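You operate a simulated robot arm through the tools that you are given. There is no shell and no other tool. Be economical: measure what you need, move in short steps, check, and stop when the job is done.

The job below is to be done with a simulated robot arm. You get a single attempt, and the scene is never put back.

Task
Put the teal bottle labelled "sage" from the top of the long bench on the white drip tray and the teal bottle marked "rose" in the wooden crate. Fetch the fuses box and set it in the inside of the white ribbed tray. Press the cap test button two times. Put the grey cup on the top of the long bench away on the shelf under the narrow table. Turn the dose dial to 100 ml. Put the blue bottle that says "No. 62" from the top of the bottling table on the shelf under the long bench and the blue bottle marked "No. 29" on the left end of the pine bench. Do these in any order. Set down upright: teal bottle, fuses box, grey cup, blue bottle.

Only the result counts: the job must be done as asked and must still hold three seconds after the hand-in. Knocking over, shifting, dropping, spilling or breaking anything else fails it. Lids that push on must go on centred and level and be pressed home; caps that screw on are set level and turned clockwise until they are tight.

Robot
A 7-joint arm with a two-finger gripper on a trunk, on a base that drives. Base frame: it is fixed to the floor where the robot stands at the start and does not move with it; the origin is under the middle of the robot, x ahead of it, y to its left, z up; the surface under the hand at the start is at about z = 800. Lengths are in mm, angles in rad, forces in N, time in s.
With the tool pointing down near the work surface it reaches from about 380 to 780 mm from the robot's upright axis, wherever it stands. Its first joint turns from -2.496 to 2.496 rad. Places, roughly: blue bottle [2500, 750, 750]; cap test button [900, -100, 300]; dose dial [2700, 400, 800]; fuses box [500, 250, 750]; grey cup (10x9x11 cm) [900, -500, 800]; inside of the white ribbed tray (34x21 cm) [2660, -2840, 900]; left end of the pine bench [4700, 1800, 800]; shelf under the long bench (284x24 cm) [860, 320, 300]; shelf under the narrow table [-1200, -500, 100]; teal bottle [500, 250, 750]; white drip tray (25x16x3 cm) [500, -200, 800]; wooden crate [500, -500, 750]. Payload 2.45 kg.
The tool frame sits at the grasp point between the pads (the TCP): z along the fingers, y along the line on which they close. The tips reach 26 mm beyond it. The gripper opens to 96 mm. The gripper's body begins 69 mm behind the TCP.
Orientation is that of the tool frame in the base frame, as [roll, pitch, yaw] about the fixed x, y, z axes, in that order (R = Rz(yaw) Ry(pitch) Rx(roll)). With the fingers straight down and closing along the base's y, the tool's x points along the base's -x, its y along +y and its z along -z.

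Tools
- The arm moves only by the tool play_rows. Its argument "deltas" is a list of rows, each a list of 7 numbers: the shift along the tool's x, y, z in units of 300 mm (1.0 is 300 mm), then the turn, a rotation vector about the tool's x, y, z in units of 45 degrees (1.0 is 45 degrees), then the finger opening in mm, from 0 to 96. In form: [[dx, dy, dz, ax, ay, az, fingers], ...]. A call has 1 to 8 rows; each row is the pose to reach, as a shift and turn from the pose commanded when the call began, along the tool's axes at that moment. A call with a number of a shift or a turn outside -1 to 1 is refused whole. Rows are played at 5 a second. More than 50 mm and 0.15 rad between two rows, or a gripper value outside its range, and nothing of the call is played. Where a pose cannot be reached the arm comes as near as it can. A force on the tool above 40 N (or 10 N above the force at the start of the call, whichever is more), or a blocked arm, ends the call early, and 0.2 s more pass. The fingers move at their own pace and stop on an object; they squeeze with about 21 N. The grip force told is the motor's: it shows also when the fingers shut on nothing. Time passes only in rows, and 0.2 s behind the last, so rows that repeat a pose let the fingers close. It gives the time, the measured TCP pose, the force on the tool (base axes), the opening and the grip force at its end, in the units of the frame above (readings bear some noise), with the torque about the TCP (base axes, N m) and any sound that the robot's microphone picked up.
- Cameras (640 x 400 px; columns grow to the right, rows downward): "scene" is now at [36, 178.8, 1536.2]; the picture's right is [-0.04, -1.00, 0.00], its down [-0.64, 0.02, -0.77] and it looks along [0.77, -0.03, -0.64] (base axes); focal length 220 px, centre (320, 200). "wrist" rides on the gripper at [82, 3, -98] in the tool frame; the picture's right is [-0.04, 1.00, 0.00], its down [-0.73, -0.03, -0.68] and it looks along [-0.68, -0.03, 0.73] (tool axes); focal length 256 px, centre (320, 200). There is no depth. A picture from a camera that has moved, and an enlarged one, comes with that camera's place and axes in the base frame and with its lens.
- grab_frame(camera): a new picture of that camera. It takes no simulated time.
- slide_trunk(by): slides the trunk up (or, below 0, down) by that many mm; the arm and the scene camera ride with it, the base frame stays. It gives what a move gives, with no picture.
- roll_base(legs): drives the robot by 1 to 6 legs, each [ahead, turn to the left] in mm and rad, along the robot's own axes; the way and the turn of a leg run together, so that a leg with both is an arc; at most 1500 mm and 3.142 rad a leg. The arm and the cameras ride along, it lands a little off, and it stops where it bumps. It gives what a move gives.
- aim_head(pan, tilt): turns the head with the scene camera to pan (to the left, within 2.705 rad either way) and tilt (down, from -0.506 to 1.204), counted from straight ahead of the robot. It gives what a move gives.
- zoom(camera, box): a new picture of the part [left, top, right, bottom] of that camera's present view, enlarged. It takes no simulated time.
- sign_off(): hands the job in; it is judged then, once.

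Work in short steps. Places have to be worked out from the pictures, the camera data and where the tool is seen: move nearer, look again, correct. Check each grasp and each placing, and mend what went wrong. You have 207 turns and 200 pictures in all, those below and enlarged ones among them. Open the gripper and draw the arm clear of the work before you hand the job in, unless the task says otherwise; then end with one line.

The tools are called as a command line: name --pt "numbers of a row" for each row, then --argument value for the rest, lists and objects as JSON in quotes. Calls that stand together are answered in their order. play_rows: Moves the arm, as the interface text tells. Its arguments: {"type":"object","properties":{"deltas":{"type":"array","items":{"type":"array","items":{"type":"number"}}}},"required":["deltas"]} The other tools are called the same way: slide_trunk (by) slides the trunk up or down; roll_base (legs) drives the base; aim_head (pan, tilt) turns the head that bears the scene camera; grab_frame (camera) takes a picture; zoom (camera, box) takes an enlarged picture of a part of a camera's view; sign_off () hands the job in.

At the start:

```text
t: 0.0
position: [390.4, 108.4, 1243.0]
tool_rot: [-3.141, 0.0, 3.14]
contact_force: [-0.2, 0.0, 0.9]
wrist_torque: [0.01, -0.04, 0.01]
opening: 96.2
grip_force: 0.1
trunk travel left (down, up): [-575.0, 65.0]
robot x, y, heading: [-0.7, -4.6, -0.002]
head pan, tilt: [-0.037, 0.693]
```

scene: 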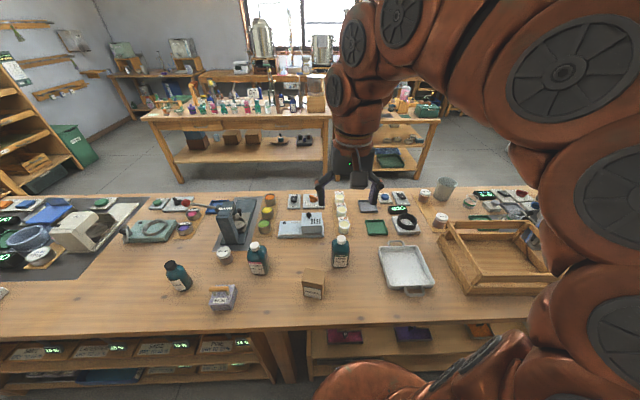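
wrist: 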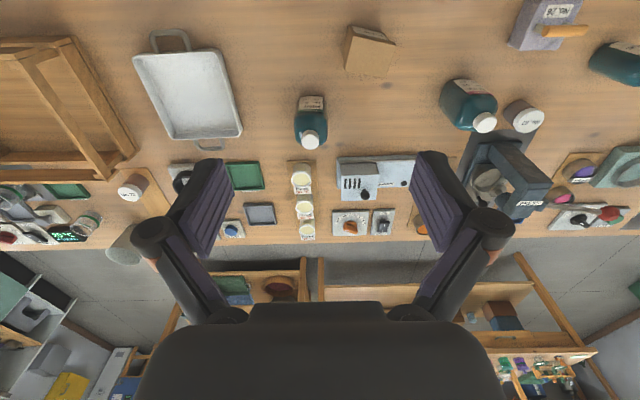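

The long bench lies ahead with three teal bottles, a small carton, drip tray, crate and grey cup. I'll zoom in to read the labels.

zoom --camera "scene" --box '[150, 180, 360, 311]'

zoom --camera "scene" --box '[340, 170, 560, 307]'

zoom --camera "scene" --box '[0, 300, 320, 400]'

zoom --camera "wrist" --box '[280, 0, 640, 225]'

```text
3.05 times, centred on (255, 246) of scene
camera zoom: at [36.0, 178.8, 1536.2], right [-0.04, -1.0, 0.0], down [-0.64, 0.02, -0.77], along [0.77, -0.03, -0.64], focal length 669 px, centre (518, 61)
```

zoom: 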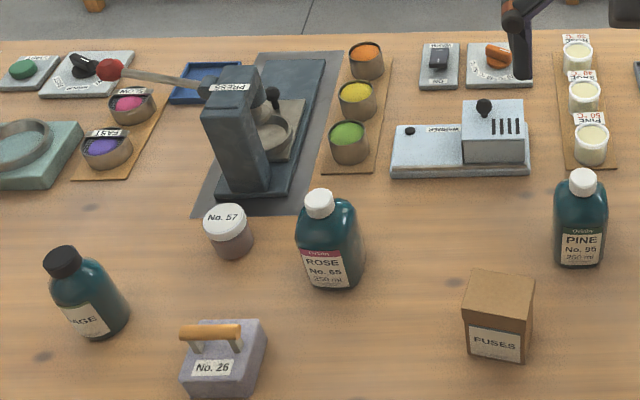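

```text
2.91 times, centred on (450, 238) of scene
camera zoom: at [36.0, 178.8, 1536.2], right [-0.04, -1.0, 0.0], down [-0.64, 0.02, -0.77], along [0.77, -0.03, -0.64], focal length 638 px, centre (-58, 88)
```

zoom: 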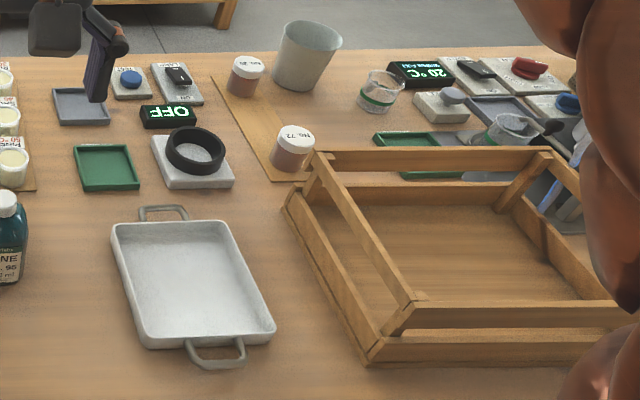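

```text
2.00 times, centred on (160, 350) of scene
camera zoom: at [36.0, 178.8, 1536.2], right [-0.04, -1.0, 0.0], down [-0.64, 0.02, -0.77], along [0.77, -0.03, -0.64], focal length 439 px, centre (640, -100)
```

zoom: 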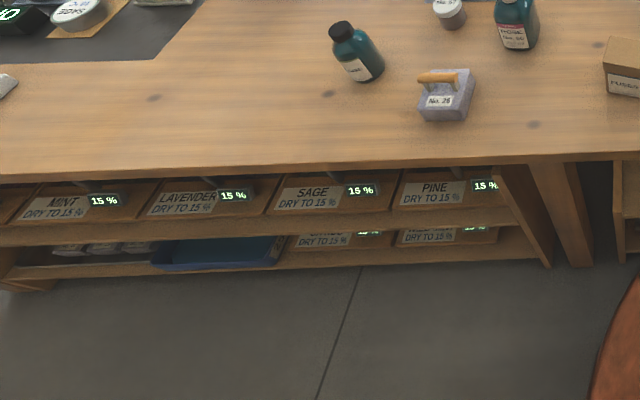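

```text
1.78 times, centred on (460, 112) of wrist
camera zoom: at [306.5, 112.4, 1340.4], right [0.04, 1.0, 0.0], down [0.73, -0.03, 0.68], along [0.68, -0.03, -0.73], focal length 455 px, centre (71, 356)
```

zoom: 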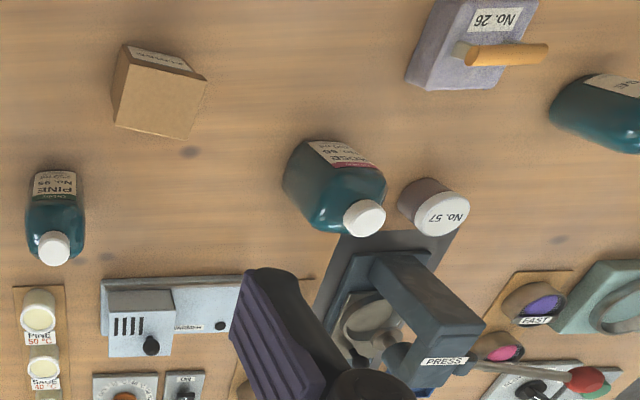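

Sage (black cap), Rose and Pine bottles, plus the fuses carton, are identified. Now I look around the room to map the other stations.

aim_head --pan 0.5 --tilt 0.25

grab_frame --camera "scene"

aim_head --pan -0.75 --tilt 0.3

grab_frame --camera "scene"

aim_head --pan -1.9 --tilt 0.4

grab_frame --camera "scene"

aim_head --pan 2.6 --tilt 0.5

grab_frame --camera "scene"

aim_head --pan 1.5 --tilt 0.4

grab_frame --camera "scene"

```text
t: 1.0
position: [389.5, 109.1, 1243.2]
tool_rot: [3.141, -0.001, 3.14]
contact_force: [-1.0, 0.7, -0.1]
wrist_torque: [0.03, -0.03, -0.01]
opening: 96.0
grip_force: 0.1
trunk travel left (down, up): [-575.0, 65.0]
robot x, y, heading: [0.8, -1.0, -0.002]
head pan, tilt: [0.499, 0.25]
```

```text
193 pictures are left
camera scene: at [32.9, 226.6, 1576.4], right [0.48, -0.88, 0.0], down [-0.22, -0.12, -0.97], along [0.85, 0.46, -0.25], focal length 220 px, centre (320, 200)
```

scene: 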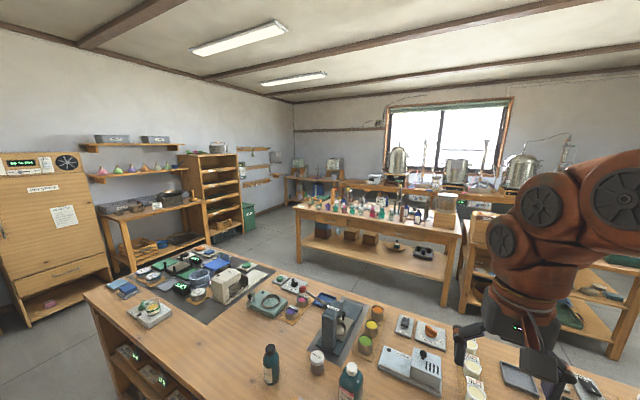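

```text
t: 2.4
position: [388.9, 108.8, 1244.0]
tool_rot: [3.141, -0.001, 3.14]
contact_force: [0.4, -0.7, 0.1]
wrist_torque: [0.01, 0.02, 0.0]
opening: 95.9
grip_force: 0.1
trunk travel left (down, up): [-575.0, 65.0]
robot x, y, heading: [-1.0, -0.2, -0.002]
head pan, tilt: [-0.75, 0.3]
```

```text
192 pictures are left
camera scene: at [19.2, 118.3, 1571.7], right [-0.68, -0.73, 0.0], down [-0.22, 0.2, -0.96], along [0.7, -0.65, -0.3], focal length 220 px, centre (320, 200)
```

scene: 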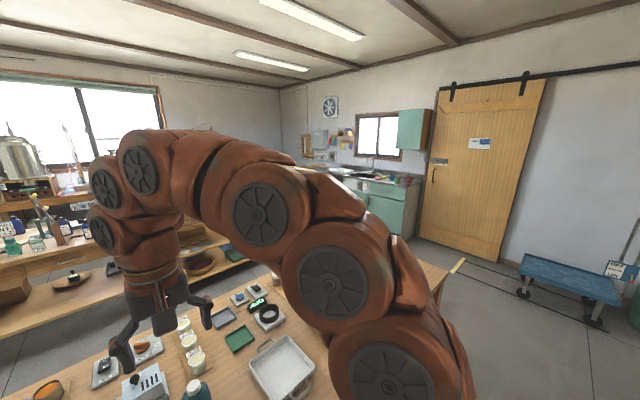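

```text
t: 3.8
position: [389.2, 107.5, 1242.6]
tool_rot: [-3.142, 0.0, 3.14]
contact_force: [-0.2, 0.0, 0.2]
wrist_torque: [0.01, 0.0, -0.03]
opening: 96.2
grip_force: 0.0
trunk travel left (down, up): [-575.0, 65.0]
robot x, y, heading: [-2.6, -1.1, 0.001]
head pan, tilt: [-1.901, 0.4]
```

```text
191 pictures are left
camera scene: at [-79.1, 94.3, 1562.5], right [-0.95, 0.32, 0.0], down [0.13, 0.37, -0.92], along [-0.3, -0.87, -0.39], focal length 220 px, centre (320, 200)
```

scene: 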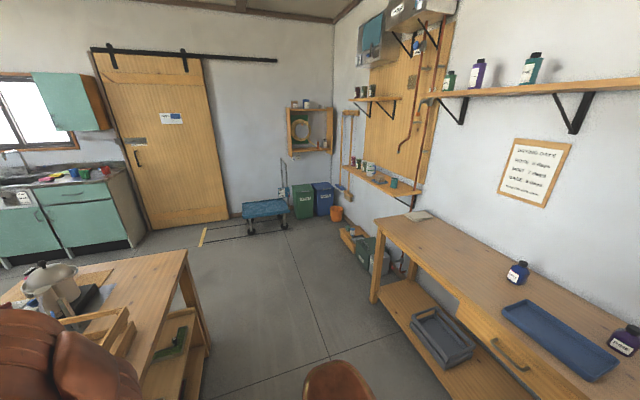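

```text
t: 7.4
position: [390.8, 108.7, 1243.5]
tool_rot: [3.139, -0.002, 3.139]
contact_force: [0.6, -1.1, -0.2]
wrist_torque: [-0.02, -0.01, 0.02]
opening: 96.0
grip_force: 0.1
trunk travel left (down, up): [-575.0, 65.0]
robot x, y, heading: [3.3, 3.2, -0.002]
head pan, tilt: [2.601, 0.499]
```

```text
190 pictures are left
camera scene: at [-127.1, 228.8, 1553.3], right [0.52, 0.86, 0.0], down [0.41, -0.25, -0.88], along [-0.75, 0.45, -0.48], focal length 220 px, centre (320, 200)
```

scene: 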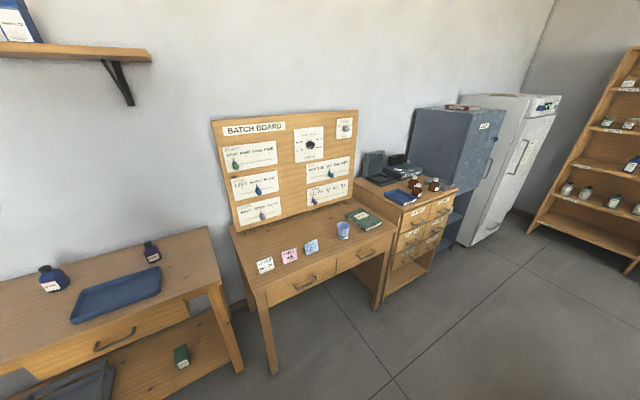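

```text
t: 8.7
position: [389.7, 108.5, 1243.4]
tool_rot: [3.141, -0.001, 3.14]
contact_force: [-0.4, 0.2, 0.5]
wrist_torque: [0.02, -0.03, 0.01]
opening: 96.2
grip_force: 0.1
trunk travel left (down, up): [-575.0, 65.0]
robot x, y, heading: [1.1, 0.1, 0.002]
head pan, tilt: [1.499, 0.4]
```

```text
189 pictures are left
camera scene: at [-42.6, 274.4, 1562.5], right [1.0, -0.07, 0.0], down [-0.03, -0.39, -0.92], along [0.07, 0.92, -0.39], focal length 220 px, centre (320, 200)
```

scene: 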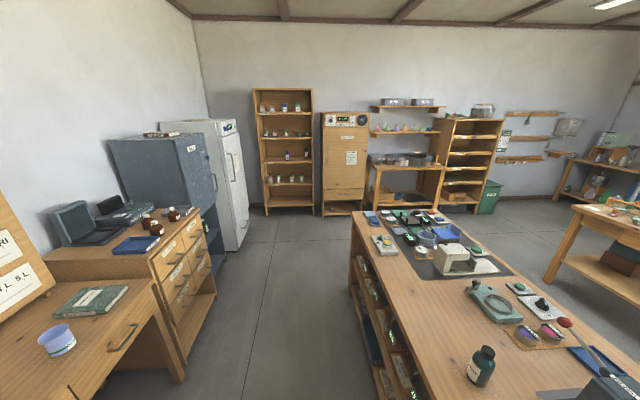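

The narrow table is behind me, the bottling table beyond the bench, and the kitchen tray to the right. I start with Rose (about [513,377], cap top about z=950): move the wrist camera near it to see its shape.

play_rows --pt "-0.02 0.15 0.05 0 0 0 96" --pt "-0.04 0.3 0.1 0 0 0 96" --pt "-0.055 0.45 0.155 0 0 0 96" --pt "-0.07 0.6 0.205 0 0 0 96" --pt "-0.085 0.75 0.26 0 0 0 96" --pt "-0.1 0.89 0.31 0 0 0 96"

grab_frame --camera "wrist"

aim_head --pan 0.2 --tilt 0.75

grab_frame --camera "scene"

```text
t: 10.1
position: [419.6, 375.6, 1149.7]
tool_rot: [-3.141, -0.002, 3.137]
contact_force: [0.0, -0.7, 0.6]
wrist_torque: [0.04, -0.03, 0.05]
opening: 96.2
grip_force: 0.0
trunk travel left (down, up): [-575.0, 65.0]
robot x, y, heading: [2.2, -0.5, -0.002]
head pan, tilt: [1.499, 0.4]
```

```text
188 pictures are left
camera wrist: at [336.5, 379.7, 1246.1], right [0.04, 1.0, 0.0], down [0.74, -0.03, 0.68], along [0.68, -0.03, -0.74], focal length 256 px, centre (320, 200)
```

wrist: 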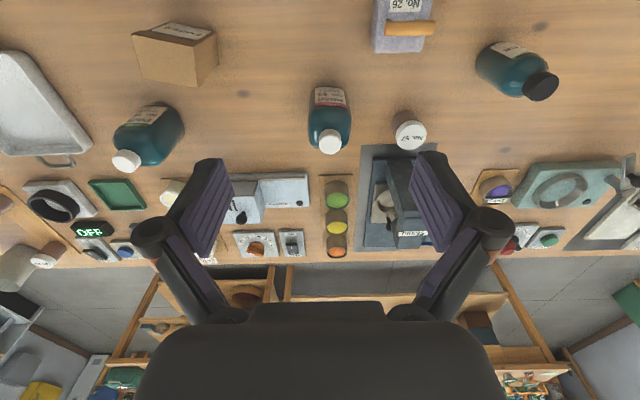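

```text
t: 11.6
position: [420.9, 375.6, 1149.5]
tool_rot: [3.14, -0.003, 3.141]
contact_force: [-0.8, 0.0, -0.4]
wrist_torque: [0.01, -0.01, 0.01]
opening: 96.0
grip_force: 0.1
trunk travel left (down, up): [-575.0, 65.0]
robot x, y, heading: [-1.4, -0.9, -0.001]
head pan, tilt: [0.201, 0.75]
```

```text
187 pictures are left
camera scene: at [32.1, 198.7, 1531.4], right [0.2, -0.98, 0.0], down [-0.67, -0.14, -0.73], along [0.72, 0.15, -0.68], focal length 220 px, centre (320, 200)
```

scene: 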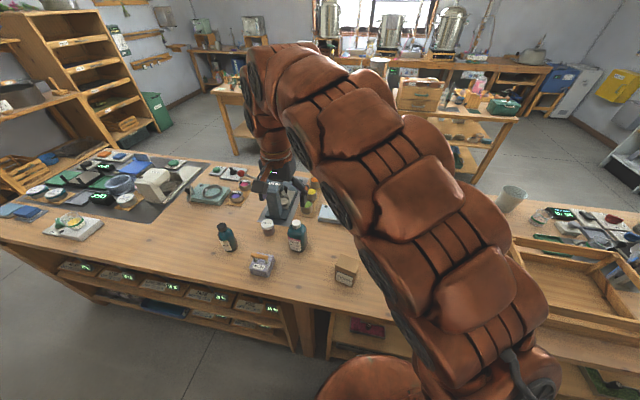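

Rose is about 61 mm wide seen along x, centred near [517,387], with clear room beside it. I move above it and look.

play_rows --pt "-0.11 0.012 0.1 0 0 0 96" --pt "-0.22 0.024 0.2 0 0 0 96" --pt "-0.32 0.036 0.32 0 0 0 96" --pt "-0.32 0.036 0.47 0 0 0 96"

grab_frame --camera "wrist"

zoom --camera "scene" --box '[200, 160, 360, 300]'

```text
t: 12.6
position: [517.3, 385.9, 1007.7]
tool_rot: [-3.142, -0.004, 3.138]
contact_force: [0.0, 0.1, -0.1]
wrist_torque: [0.03, 0.03, -0.02]
opening: 96.0
grip_force: 0.1
trunk travel left (down, up): [-575.0, 65.0]
robot x, y, heading: [1.0, -0.8, -0.002]
head pan, tilt: [0.201, 0.75]
```

```text
186 pictures are left
camera wrist: at [432.3, 389.6, 1104.8], right [0.04, 1.0, 0.0], down [0.73, -0.03, 0.68], along [0.68, -0.03, -0.74], focal length 256 px, centre (320, 200)
```

wrist: 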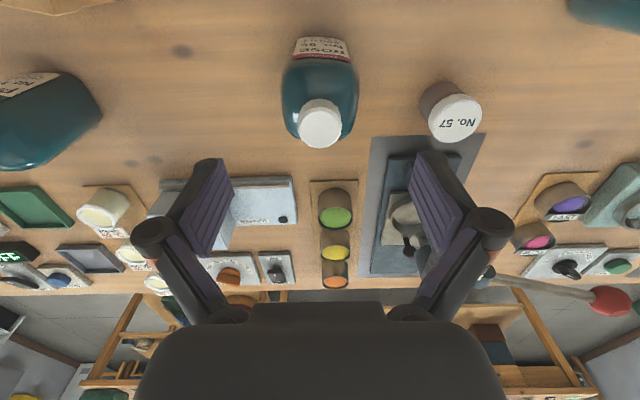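

```text
2.86 times, centred on (280, 230) of scene
camera zoom: at [32.1, 198.5, 1531.3], right [0.2, -0.98, 0.0], down [-0.67, -0.14, -0.73], along [0.72, 0.15, -0.68], focal length 627 px, centre (434, 114)
```

zoom: 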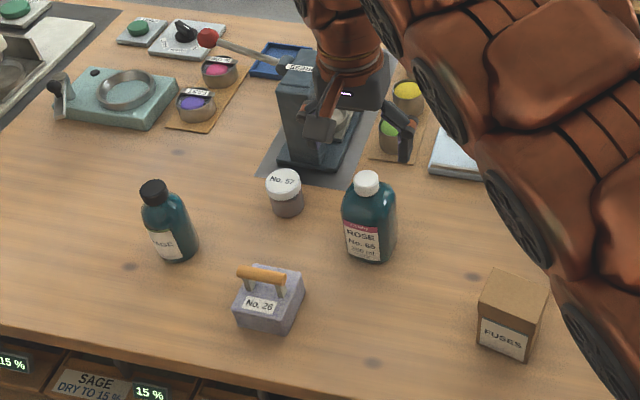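

The cap top triangulates to about [510,386,948]; the bottle is about 61 wide by 40 deep. I descend straddling it and close at about z=886.

play_rows --pt "0.021 0 0.13 0 0 0 96" --pt "0.021 0 0.26 0 0 0 96" --pt "0.021 0 0.35 0 0 0 96" --pt "0.021 0 0.405 0 0 0 96" --pt "0.021 0 0.405 0 0 0 50" --pt "0.021 0 0.405 0 0 0 50" --pt "0.021 0 0.405 0 0 0 45" --pt "0.021 0 0.405 0 0 0 45"

grab_frame --camera "wrist"

```text
t: 14.4
position: [509.0, 385.2, 887.6]
tool_rot: [-3.141, -0.002, 3.14]
contact_force: [-0.7, -0.3, 0.8]
wrist_torque: [-0.13, 0.07, -0.03]
opening: 66.3
grip_force: 21.4
trunk travel left (down, up): [-575.0, 65.0]
robot x, y, heading: [1.9, -1.0, 0.003]
head pan, tilt: [0.201, 0.75]
```

```text
184 pictures are left
camera wrist: at [425.7, 389.4, 984.4], right [0.04, 1.0, 0.0], down [0.73, -0.03, 0.68], along [0.68, -0.03, -0.74], focal length 256 px, centre (320, 200)
```

wrist: 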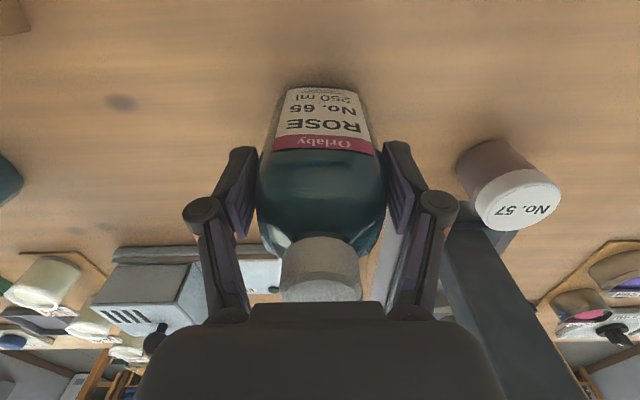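

Rose is gripped (66 mm, 21 N). I lift it straight up.

play_rows --pt "0 0 -0.1 0 0 0 45" --pt "0 0 -0.25 0 0 0 45" --pt "0 0 -0.4 0 0 0 45" --pt "0 0 -0.56 0 0 0 45" --pt "0 0 -0.72 0 0 0 45"

play_rows --pt "0.02 -0.12 0 0 0 0 45" --pt "0.04 -0.28 0 0 0 0 45" --pt "0.06 -0.44 0 0 0 0 45" --pt "0.08 -0.6 0 0 0 0 45" --pt "0.08 -0.76 0 0 0 0 45" --pt "0.08 -0.92 0 0 0 0 45" --pt "0.08 -1.0 0 0 0 0 45"

play_rows --pt "0 -0.12 0 0 0 0 45" --pt "0 -0.28 0 0 0 0 45" --pt "0 -0.44 0 0 0 0 45" --pt "0 -0.6 0 0 0 0 45" --pt "0 -0.76 0 0 0 0 45" --pt "0 -0.88 0 0 0 0 45" --pt "0 -1.0 0 0 0 0 45"

grab_frame --camera "wrist"

aim_head --pan -0.5 --tilt 0.8

grab_frame --camera "scene"

```text
t: 15.6
position: [511.2, 386.1, 1103.0]
tool_rot: [3.141, -0.003, 3.14]
contact_force: [-0.6, -0.3, -0.2]
wrist_torque: [-0.01, 0.03, 0.0]
opening: 45.0
grip_force: 0.0
trunk travel left (down, up): [-575.0, 65.0]
robot x, y, heading: [-0.7, -3.3, -0.001]
head pan, tilt: [0.201, 0.75]
```

```text
t: 17.2
position: [486.2, 86.6, 1104.1]
tool_rot: [3.141, -0.001, 3.139]
contact_force: [0.4, -0.2, -0.3]
wrist_torque: [-0.02, -0.01, -0.04]
opening: 45.1
grip_force: 0.1
trunk travel left (down, up): [-575.0, 65.0]
robot x, y, heading: [-3.2, -3.5, -0.003]
head pan, tilt: [0.201, 0.75]
```

```text
t: 18.8
position: [483.6, -214.6, 1104.1]
tool_rot: [3.141, -0.001, -3.142]
contact_force: [-0.1, 0.8, -1.0]
wrist_torque: [-0.03, 0.0, 0.02]
opening: 44.9
grip_force: 0.1
trunk travel left (down, up): [-575.0, 65.0]
robot x, y, heading: [0.1, 0.9, 0.004]
head pan, tilt: [0.201, 0.75]
```

```text
183 pictures are left
camera wrist: at [399.9, -210.7, 1201.6], right [0.04, 1.0, 0.0], down [0.73, -0.03, 0.68], along [0.68, -0.03, -0.74], focal length 256 px, centre (320, 200)
```

wrist: 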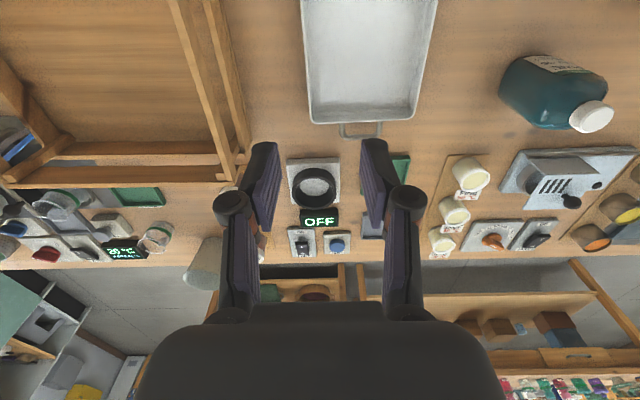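

```text
t: 19.8
position: [484.2, -215.1, 1104.1]
tool_rot: [3.141, -0.002, 3.14]
contact_force: [-0.1, -0.7, -0.1]
wrist_torque: [0.01, 0.01, -0.01]
opening: 45.1
grip_force: 0.1
trunk travel left (down, up): [-575.0, 65.0]
robot x, y, heading: [-1.2, 2.5, -0.002]
head pan, tilt: [-0.499, 0.799]
```

```text
182 pictures are left
camera scene: at [21.8, 143.2, 1527.4], right [-0.48, -0.88, 0.0], down [-0.63, 0.34, -0.7], along [0.61, -0.33, -0.72], focal length 220 px, centre (320, 200)
```

scene: 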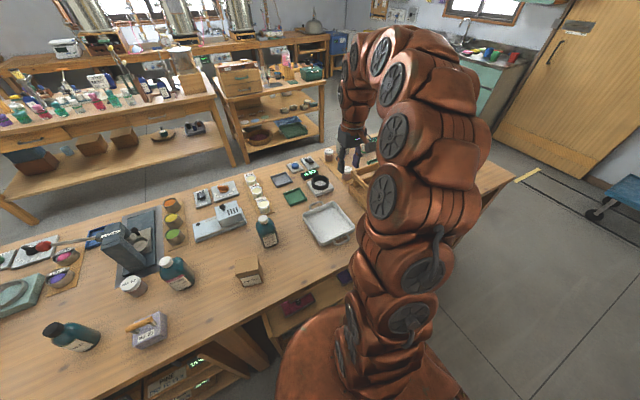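

The bottle slipped out at its sloped shoulder, and still stands. I zoom to check it before regripping it, this time by the cap.

zoom --camera "scene" --box '[100, 200, 300, 325]'

play_rows --pt "0 0.16 0 0 0 0 96" --pt "0 0.32 0 0 0 0 96" --pt "0 0.48 0 0 0 0 96" --pt "0 0.64 0 0 0 0 96" --pt "0 0.8 0 0 0 0 96" --pt "0 0.96 0 0 0 0 96" --pt "0 1.0 0 0 0 0 96"

play_rows --pt "0.02 0.16 0 0 0 0 70" --pt "0.04 0.32 0 0 0 0 70" --pt "0.06 0.48 0 0 0 0 70" --pt "0.06 0.64 0 0 0 0 70" --pt "0.06 0.8 0 0 0 0 70" --pt "0.06 0.96 0 0 0 0 70" --pt "0.06 1.0 0 0 0 0 70"

grab_frame --camera "wrist"

```text
3.20 times, centred on (200, 262) of scene
camera zoom: at [21.8, 143.2, 1527.4], right [-0.48, -0.88, 0.0], down [-0.63, 0.34, -0.7], along [0.61, -0.33, -0.72], focal length 702 px, centre (704, 0)
```

zoom: 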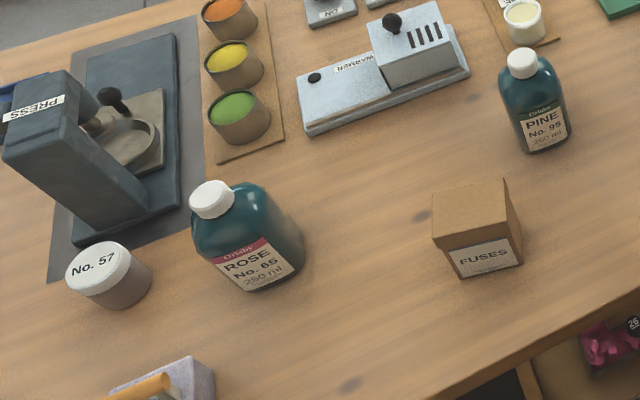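

```text
t: 21.4
position: [486.7, 86.2, 1106.0]
tool_rot: [3.141, 0.0, 3.137]
contact_force: [0.0, -0.1, 0.7]
wrist_torque: [-0.01, 0.0, 0.02]
opening: 95.8
grip_force: 0.1
trunk travel left (down, up): [-575.0, 65.0]
robot x, y, heading: [-1.6, -0.0, 0.002]
head pan, tilt: [-0.499, 0.799]
```

```text
t: 23.0
position: [468.4, 386.5, 1103.8]
tool_rot: [-3.142, -0.002, 3.138]
contact_force: [0.0, 0.2, 0.3]
wrist_torque: [0.03, -0.03, -0.03]
opening: 70.0
grip_force: 0.0
trunk travel left (down, up): [-575.0, 65.0]
robot x, y, heading: [0.5, -1.8, -0.007]
head pan, tilt: [-0.499, 0.799]
```

```text
180 pictures are left
camera wrist: at [384.7, 390.5, 1201.3], right [0.04, 1.0, 0.0], down [0.73, -0.03, 0.68], along [0.68, -0.03, -0.74], focal length 256 px, centre (320, 200)
```

wrist: 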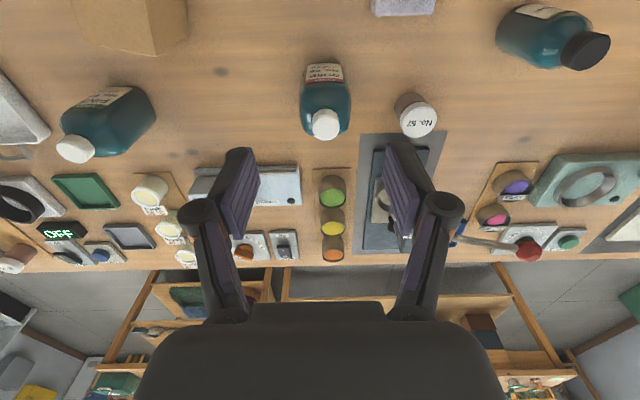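

Cap is at [508,387,948]. I come down with the pads over the cap and close.

play_rows --pt "-0.132 0.002 0.1 0 0 0 70" --pt "-0.132 0.002 0.25 0 0 0 70" --pt "-0.132 0.002 0.4 0 0 0 70" --pt "-0.132 0.002 0.5 0 0 0 70" --pt "-0.132 0.002 0.5 0 0 0 10" --pt "-0.132 0.002 0.5 0 0 0 10" --pt "-0.132 0.002 0.5 0 0 0 10" --pt "-0.132 0.002 0.5 0 0 0 10"

grab_frame --camera "wrist"

```text
t: 24.8
position: [507.9, 386.1, 953.7]
tool_rot: [-3.141, -0.002, 3.14]
contact_force: [-1.0, 0.7, 2.5]
wrist_torque: [0.02, 0.11, 0.0]
opening: 30.6
grip_force: 21.0
trunk travel left (down, up): [-575.0, 65.0]
robot x, y, heading: [-2.2, -0.2, 0.002]
head pan, tilt: [-0.499, 0.799]
```

```text
179 pictures are left
camera wrist: at [424.4, 391.0, 1050.2], right [0.04, 1.0, 0.0], down [0.73, -0.03, 0.68], along [0.68, -0.03, -0.74], focal length 256 px, centre (320, 200)
```

wrist: 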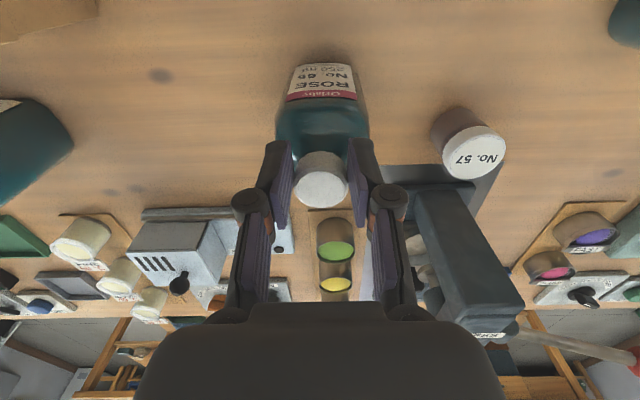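

The cap is gripped (30.6 mm, 21 N). I lift 40 mm and check.

play_rows --pt "0 0 -0.05 0 0 0 10" --pt "0 0 -0.1 0 0 0 10" --pt "0 0 -0.15 0 0 0 10"

grab_frame --camera "wrist"

```text
t: 25.6
position: [508.7, 387.2, 998.1]
tool_rot: [-3.141, -0.001, 3.139]
contact_force: [-0.3, 0.5, -3.9]
wrist_torque: [-0.03, 0.04, -0.05]
opening: 30.7
grip_force: 20.9
trunk travel left (down, up): [-575.0, 65.0]
robot x, y, heading: [5.6, 1.9, 0.001]
head pan, tilt: [-0.499, 0.799]
```

```text
178 pictures are left
camera wrist: at [424.3, 390.8, 1095.6], right [0.04, 1.0, 0.0], down [0.73, -0.03, 0.68], along [0.68, -0.03, -0.73], focal length 256 px, centre (320, 200)
```

wrist: 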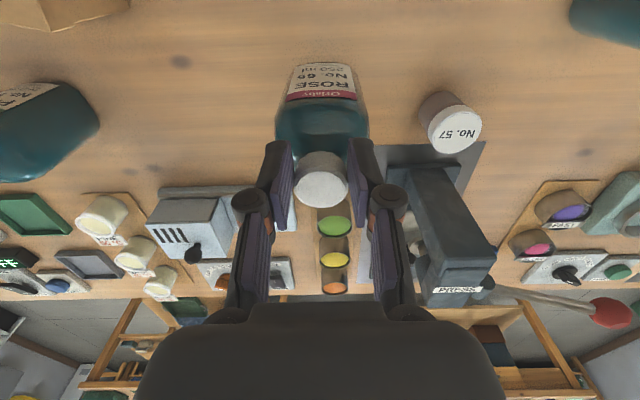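

Rose is held (≈4 N). I lift higher and carry it over to the crate, target about [500,-450].

play_rows --pt "0 0 -0.16 0 0 0 10" --pt "0 0 -0.32 0 0 0 10" --pt "0 0 -0.48 0 0 0 10" --pt "0.02 -0.14 -0.5 0 0 0 10" --pt "0.03 -0.3 -0.5 0 0 0 10" --pt "0.03 -0.46 -0.5 0 0 0 10" --pt "0.03 -0.62 -0.5 0 0 0 10" --pt "0.03 -0.78 -0.5 0 0 0 10"

play_rows --pt "0 -0.15 0 0 0 0 10" --pt "0 -0.31 0 0 0 0 10" --pt "0 -0.47 0 0 0 0 10" --pt "0 -0.63 0 0 0 0 10" --pt "0 -0.79 0 0 0 0 10" --pt "0 -0.95 0 0 0 0 10" --pt "0 -1.0 0 0 0 0 10"

play_rows --pt "0 -0.15 0 0 0 0 10" --pt "0 -0.31 0 0 0 0 10" --pt "0 -0.47 0 0 0 0 10" --pt "0 -0.63 0 0 0 0 10" --pt "0 -0.79 0 0 0 0 10" --pt "0 -0.95 0 0 0 0 10" --pt "0 -1.0 0 0 0 0 10"

grab_frame --camera "wrist"

grab_frame --camera "scene"

```text
t: 27.4
position: [499.1, 153.7, 1148.7]
tool_rot: [3.14, 0.002, 3.139]
contact_force: [-0.2, 0.6, -0.3]
wrist_torque: [-0.02, -0.04, 0.04]
opening: 7.6
grip_force: 0.2
trunk travel left (down, up): [-575.0, 65.0]
robot x, y, heading: [-2.1, 2.8, 0.006]
head pan, tilt: [-0.499, 0.799]
```

```text
t: 29.0
position: [498.1, -146.9, 1148.8]
tool_rot: [-3.141, 0.0, 3.14]
contact_force: [0.6, 0.5, 0.1]
wrist_torque: [0.0, -0.01, -0.02]
opening: 10.1
grip_force: 0.0
trunk travel left (down, up): [-575.0, 65.0]
robot x, y, heading: [-1.5, 0.3, 0.001]
head pan, tilt: [-0.499, 0.799]
```

```text
t: 30.6
position: [499.0, -439.0, 1148.2]
tool_rot: [-3.14, -0.003, -3.14]
contact_force: [0.7, 0.6, -0.2]
wrist_torque: [-0.06, 0.09, 0.02]
opening: 9.9
grip_force: 0.1
out of reach, approached as far as the arm can: row 7
trunk travel left (down, up): [-575.0, 65.0]
robot x, y, heading: [-1.7, 1.8, -0.0]
head pan, tilt: [-0.499, 0.799]
```

```text
177 pictures are left
camera wrist: at [415.2, -435.9, 1244.7], right [0.04, 1.0, 0.0], down [0.73, -0.03, 0.68], along [0.68, -0.03, -0.73], focal length 256 px, centre (320, 200)
```

wrist: 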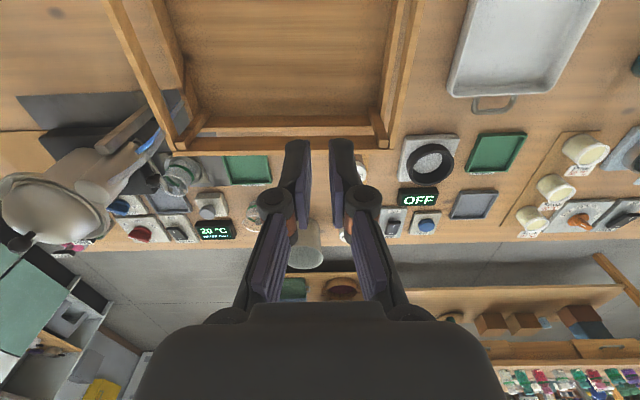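

```text
176 pictures are left
camera scene: at [22.5, 143.6, 1527.3], right [-0.48, -0.88, 0.0], down [-0.63, 0.34, -0.7], along [0.61, -0.33, -0.72], focal length 220 px, centre (320, 200)
```

scene: 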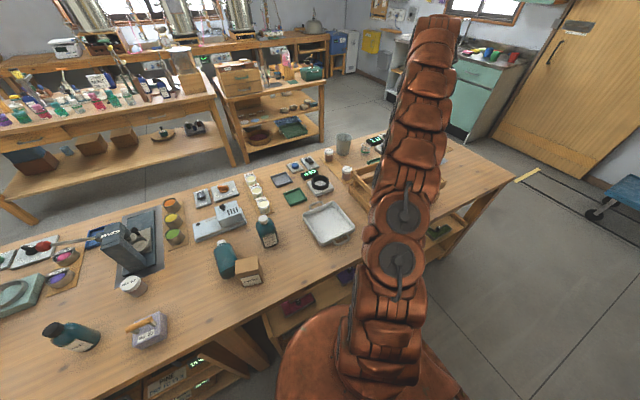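

The bottle slipped out during the swing. I zoom to see how it lies.

zoom --camera "scene" --box '[170, 190, 330, 290]'

```text
4.00 times, centred on (250, 240) of scene
camera zoom: at [22.5, 143.6, 1527.3], right [-0.48, -0.88, 0.0], down [-0.63, 0.34, -0.7], along [0.61, -0.33, -0.72], focal length 878 px, centre (600, 40)
```

zoom: 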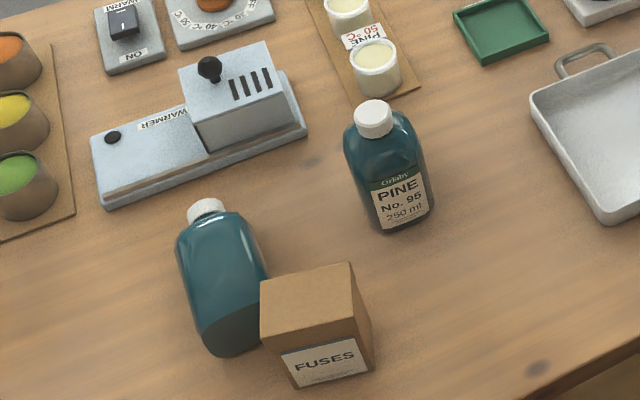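

Rose lies on its back, cap toward +x, spanning about x 465–610 at y≈253, beside the fuses box. I'll grip its body with the hand leaning 45° over the cap, then swing it upright. First I move back over it.

play_rows --pt "0 0.15 0 0 0 0 60" --pt "0 0.31 0 0 0 0 96" --pt "0 0.47 0 0 0 0 96" --pt "0 0.63 0 0 0 0 96" --pt "0 0.79 0 0 0 0 96" --pt "0 0.95 0 0 0 0 96" --pt "0 1.0 0 0 0 0 96"

play_rows --pt "0 0.15 0 0 0 0 96" --pt "0 0.31 0 0 0 0 96" --pt "0 0.47 0 0 0 0 96" --pt "0 0.63 0 0 0 0 96" --pt "0 0.79 0 0 0 0 96" --pt "0 0.95 0 0 0 0 96" --pt "0 1.0 0 0 0 0 96"

play_rows --pt "0.1 0.1 0 0 0 0 96" --pt "0.2 0.2 0 0 0 0 96" --pt "0.25 0.3 0 0 0 0 96"

grab_frame --camera "wrist"

aim_head --pan -0.1 --tilt 0.8

grab_frame --camera "scene"

```text
t: 32.2
position: [496.2, -138.1, 1148.3]
tool_rot: [3.142, -0.002, 3.138]
contact_force: [-0.5, -0.6, -0.3]
wrist_torque: [0.0, -0.01, 0.01]
opening: 96.2
grip_force: 0.1
trunk travel left (down, up): [-575.0, 65.0]
robot x, y, heading: [1.2, 1.0, -0.003]
head pan, tilt: [-0.499, 0.799]
```

```text
t: 33.8
position: [498.6, 160.4, 1149.5]
tool_rot: [3.141, -0.002, 3.139]
contact_force: [-0.4, 0.1, 0.1]
wrist_torque: [0.0, 0.02, 0.02]
opening: 96.1
grip_force: 0.0
trunk travel left (down, up): [-575.0, 65.0]
robot x, y, heading: [-1.1, -1.4, -0.004]
head pan, tilt: [-0.499, 0.799]
```

```text
t: 34.6
position: [423.4, 251.7, 1148.7]
tool_rot: [-3.141, -0.002, 3.14]
contact_force: [-0.1, 0.6, 0.4]
wrist_torque: [0.02, 0.01, 0.02]
opening: 96.0
grip_force: 0.1
trunk travel left (down, up): [-575.0, 65.0]
robot x, y, heading: [0.8, -1.1, -0.0]
head pan, tilt: [-0.499, 0.799]
```

```text
174 pictures are left
camera wrist: at [340.1, 255.7, 1245.5], right [0.04, 1.0, 0.0], down [0.73, -0.03, 0.68], along [0.68, -0.03, -0.74], focal length 256 px, centre (320, 200)
```

wrist: 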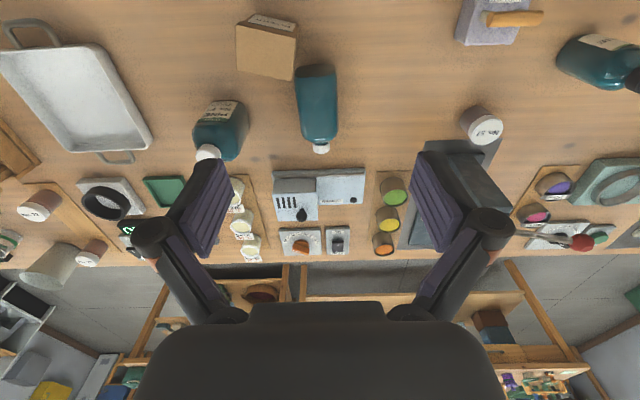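

```text
t: 35.5
position: [423.7, 251.7, 1149.0]
tool_rot: [-3.141, -0.003, 3.139]
contact_force: [0.3, 0.0, 0.4]
wrist_torque: [-0.05, -0.02, 0.01]
opening: 95.9
grip_force: 0.1
trunk travel left (down, up): [-575.0, 65.0]
robot x, y, heading: [-0.6, 1.0, -0.003]
head pan, tilt: [-0.099, 0.799]
```

```text
173 pictures are left
camera scene: at [31.1, 174.0, 1527.4], right [-0.1, -0.99, 0.0], down [-0.71, 0.07, -0.7], along [0.69, -0.07, -0.72], focal length 220 px, centre (320, 200)
```

scene: 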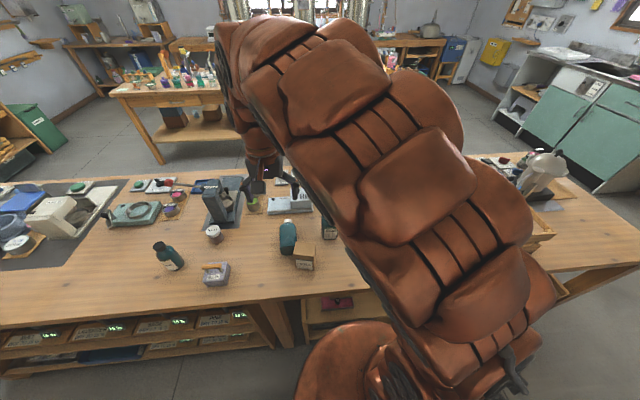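

Refined: the bottle's axis lies along x at y≈246, body x 462–570. I go above it while tilting the hand 45°.

play_rows --pt "-0.055 -0.003 0.05 0 0.167 0 96" --pt "-0.11 -0.006 0.13 0 0.333 0 96" --pt "-0.165 -0.01 0.22 0 0.5 0 96" --pt "-0.22 -0.013 0.31 0 0.667 0 96" --pt "-0.275 -0.016 0.4 0 0.833 0 96" --pt "-0.328 -0.019 0.497 0 1.0 0 96"

grab_frame --camera "wrist"

zoom --camera "scene" --box '[200, 140, 360, 280]'

```text
t: 36.9
position: [472.7, 225.5, 988.4]
tool_rot: [-3.142, -0.701, 3.141]
contact_force: [0.8, -0.4, 0.1]
wrist_torque: [0.0, 0.08, -0.06]
opening: 96.1
grip_force: 0.0
out of reach, approached as far as the arm can: row 5, 6
trunk travel left (down, up): [-575.0, 65.0]
robot x, y, heading: [-3.3, 1.6, 0.003]
head pan, tilt: [-0.099, 0.799]
```

```text
172 pictures are left
camera wrist: at [472.1, 229.0, 1114.7], right [0.03, 1.0, -0.03], down [1.0, -0.03, 0.05], along [0.04, -0.03, -1.0], focal length 256 px, centre (320, 200)
```

wrist: 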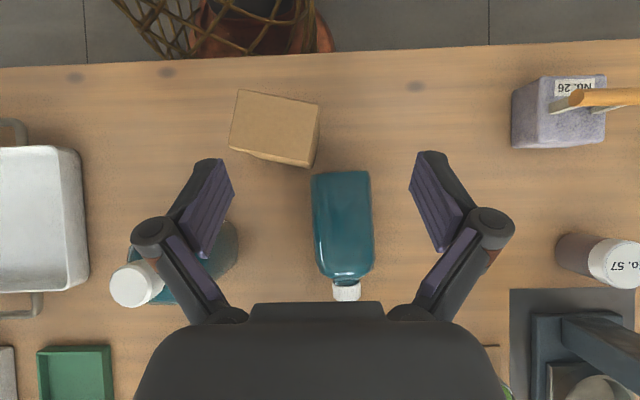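

```text
2.86 times, centred on (280, 210) of scene
camera zoom: at [31.6, 173.8, 1527.5], right [-0.1, -1.0, 0.0], down [-0.71, 0.07, -0.7], along [0.69, -0.07, -0.72], focal length 627 px, centre (434, 171)
```

zoom: 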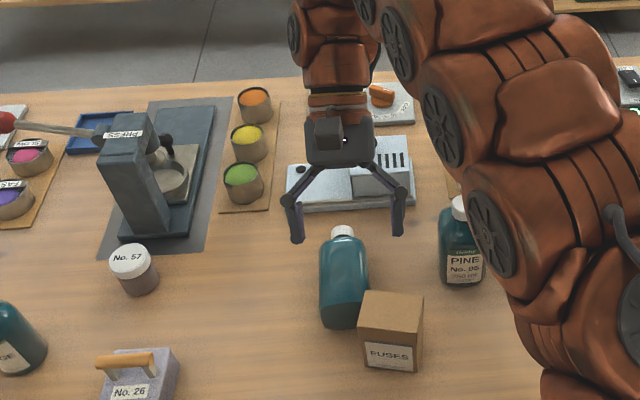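

The pose was out of reach by about 50 mm. I raise the hand, lower the trunk by 150 to put the shoulder in a better place, then retry.

play_rows --pt "0.1 0.03 -0.12 0 0 0 96" --pt "0.2 0.06 -0.24 0 0 0 96" --pt "0.32 0.067 -0.38 0 0 0 96"

slide_trunk --by -150

```text
refused: row 3 steps farther than a row can; nothing moved
```

```text
t: 38.6
position: [472.2, 225.2, 838.2]
tool_rot: [-3.141, -0.699, 3.138]
contact_force: [-0.5, -0.5, 1.1]
wrist_torque: [0.02, -0.01, 0.0]
opening: 95.8
grip_force: 0.1
trunk travel left (down, up): [-425.0, 215.0]
robot x, y, heading: [-0.6, -0.1, 0.005]
head pan, tilt: [-0.099, 0.799]
```

The raise was refused but the trunk did slide, so the hand is now low around the bottle; readings show no contact. I look.

grab_frame --camera "wrist"

grab_frame --camera "scene"

```text
170 pictures are left
camera wrist: at [471.7, 229.2, 965.0], right [0.03, 1.0, -0.03], down [1.0, -0.03, 0.05], along [0.05, -0.03, -1.0], focal length 256 px, centre (320, 200)
```

wrist: 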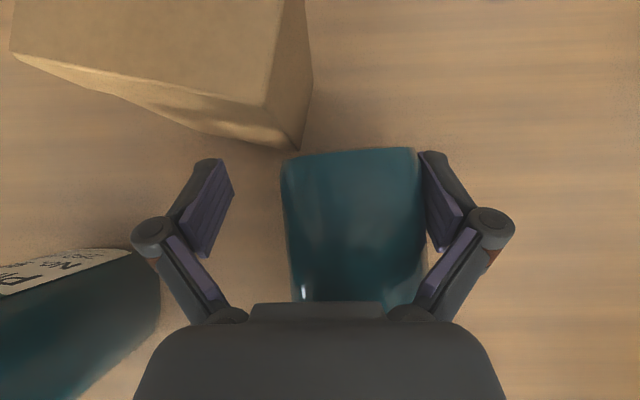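

```text
169 pictures are left
camera scene: at [31.2, 174.0, 1377.4], right [-0.1, -1.0, 0.0], down [-0.71, 0.07, -0.7], along [0.69, -0.07, -0.72], focal length 220 px, centre (320, 200)
```

scene: 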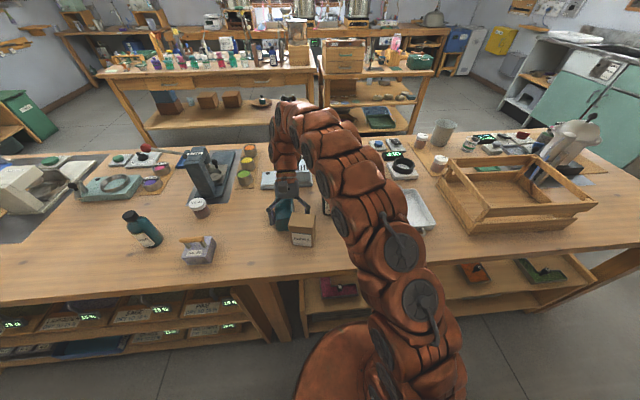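

By luck it straddles the bottle untouched. I shift +21 mm in y and +45 mm in x to mid-body, straightening the tilt.

play_rows --pt "0 0.04 0 0 0 0 96" --pt "0 0.07 0 0 0 0 96" --pt "-0.06 0.07 -0.05 0 0.05 0 96" --pt "-0.117 0.07 -0.095 0 0.107 0 96"

grab_frame --camera "wrist"

```text
t: 39.6
position: [473.4, 246.4, 838.2]
tool_rot: [3.141, -0.696, 3.14]
contact_force: [0.1, 0.5, -1.1]
wrist_torque: [0.02, -0.03, -0.02]
opening: 95.9
grip_force: 0.1
out of reach, approached as far as the arm can: row 3, 4
trunk travel left (down, up): [-425.0, 215.0]
robot x, y, heading: [-2.9, -3.9, -0.0]
head pan, tilt: [-0.099, 0.799]
```

```text
168 pictures are left
camera wrist: at [471.7, 250.2, 964.9], right [0.03, 1.0, -0.03], down [1.0, -0.03, 0.05], along [0.05, -0.03, -1.0], focal length 256 px, centre (320, 200)
```

wrist: 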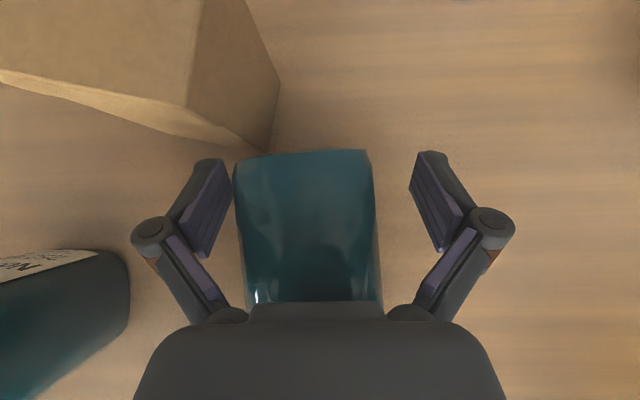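

The wrist pitch seems the limit. A higher shoulder makes the back-leaning hand easier, so I raise the trunk fully and test the same lean 44 mm farther out.

slide_trunk --by 215

play_rows --pt "-0.056 -0.01 -0.047 0 0 0 96" --pt "-0.112 -0.02 -0.095 0 0 0 96"

```text
t: 41.9
position: [472.3, 246.8, 1052.5]
tool_rot: [-3.14, -0.701, 3.14]
contact_force: [0.2, 0.1, -0.6]
wrist_torque: [0.01, -0.02, 0.02]
opening: 95.8
grip_force: 0.1
trunk travel left (down, up): [-640.0, 0.0]
robot x, y, heading: [1.8, -2.1, -0.003]
head pan, tilt: [-0.099, 0.799]
```

```text
t: 42.5
position: [473.2, 247.9, 1053.6]
tool_rot: [3.139, -0.698, 3.141]
contact_force: [0.1, 0.6, 0.6]
wrist_torque: [-0.01, 0.03, 0.01]
opening: 95.6
grip_force: 0.1
out of reach, approached as far as the arm can: row 1, 2
trunk travel left (down, up): [-640.0, 0.0]
robot x, y, heading: [2.1, 0.3, -0.0]
head pan, tilt: [-0.099, 0.799]
```

I test whether it reaches at lower height with this trunk setting (still above the bottle).

play_rows --pt "-0.08 -0.005 0.095 0 0 0 96" --pt "-0.16 -0.01 0.19 0 0 0 96" --pt "-0.24 -0.015 0.285 0 0 0 96" --pt "-0.3225 -0.02 0.382 0 0 0 96" --pt "-0.38 -0.02 0.335 0 0 0 96" --pt "-0.435 -0.02 0.287 0 0 0 96"

```text
t: 43.9
position: [519.3, 239.9, 903.4]
tool_rot: [3.14, -0.697, 3.139]
contact_force: [-0.1, 0.3, 0.0]
wrist_torque: [0.01, -0.04, 0.01]
opening: 96.0
grip_force: 0.1
trunk travel left (down, up): [-640.0, 0.0]
robot x, y, heading: [-1.7, -3.8, 0.001]
head pan, tilt: [-0.099, 0.799]
```

It reaches now. I check alignment with the wrist camera before descending.

grab_frame --camera "wrist"

```text
167 pictures are left
camera wrist: at [516.7, 243.9, 1029.6], right [0.03, 1.0, -0.02], down [1.0, -0.03, 0.05], along [0.05, -0.03, -1.0], focal length 256 px, centre (320, 200)
```

wrist: 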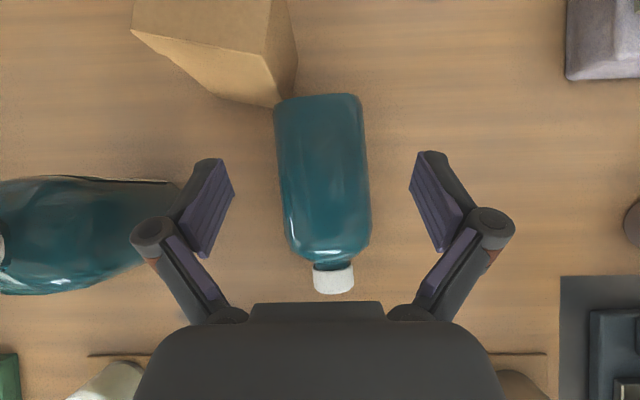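

Aligned (bottle centre under the fingers, bottom at x≈448). I descend to z≈834 and close.

play_rows --pt "-0.05 0 0.06 0 0 0 96" --pt "-0.1 0 0.12 0 0 0 96" --pt "-0.146 0 0.175 0 0 0 96" --pt "-0.146 0 0.175 0 0 0 40" --pt "-0.146 0 0.175 0 0 0 40" --pt "-0.146 0 0.175 0 0 0 40" --pt "-0.146 0 0.175 0 0 0 40"

grab_frame --camera "wrist"

```text
t: 45.5
position: [517.8, 242.0, 834.9]
tool_rot: [-3.141, -0.701, 3.138]
contact_force: [1.1, 0.6, -0.3]
wrist_torque: [0.0, -0.06, -0.02]
opening: 65.7
grip_force: 21.4
trunk travel left (down, up): [-640.0, 0.0]
robot x, y, heading: [0.5, 1.1, 0.0]
head pan, tilt: [-0.099, 0.799]
```

```text
166 pictures are left
camera wrist: at [515.9, 244.6, 960.8], right [0.03, 1.0, -0.03], down [1.0, -0.03, 0.05], along [0.05, -0.03, -1.0], focal length 256 px, centre (320, 200)
```

wrist: 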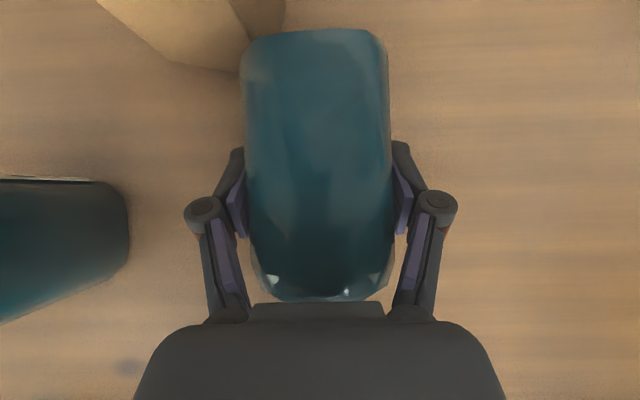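

Gripped on the full body (65.7 mm). I lift gently 40 mm and check.

play_rows --pt "0.01 0 -0.012 0 0 0 40" --pt "0.025 0 -0.03 0 0 0 40" --pt "0.045 0 -0.053 0 0 0 40" --pt "0.065 0 -0.077 0 0 0 40" --pt "0.086 0 -0.102 0 0 0 40"

grab_frame --camera "wrist"

```text
t: 46.7
position: [517.6, 239.5, 873.9]
tool_rot: [3.14, -0.699, 3.137]
contact_force: [0.1, -0.3, -4.2]
wrist_torque: [0.0, 0.01, 0.01]
opening: 65.8
grip_force: 20.8
trunk travel left (down, up): [-640.0, 0.0]
robot x, y, heading: [1.7, 2.0, 0.002]
head pan, tilt: [-0.099, 0.799]
```

```text
165 pictures are left
camera wrist: at [515.7, 243.7, 1001.1], right [0.03, 1.0, -0.03], down [1.0, -0.03, 0.05], along [0.05, -0.03, -1.0], focal length 256 px, centre (320, 200)
```

wrist: 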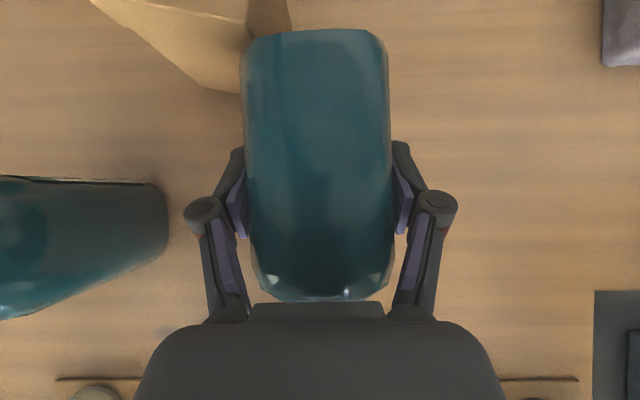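

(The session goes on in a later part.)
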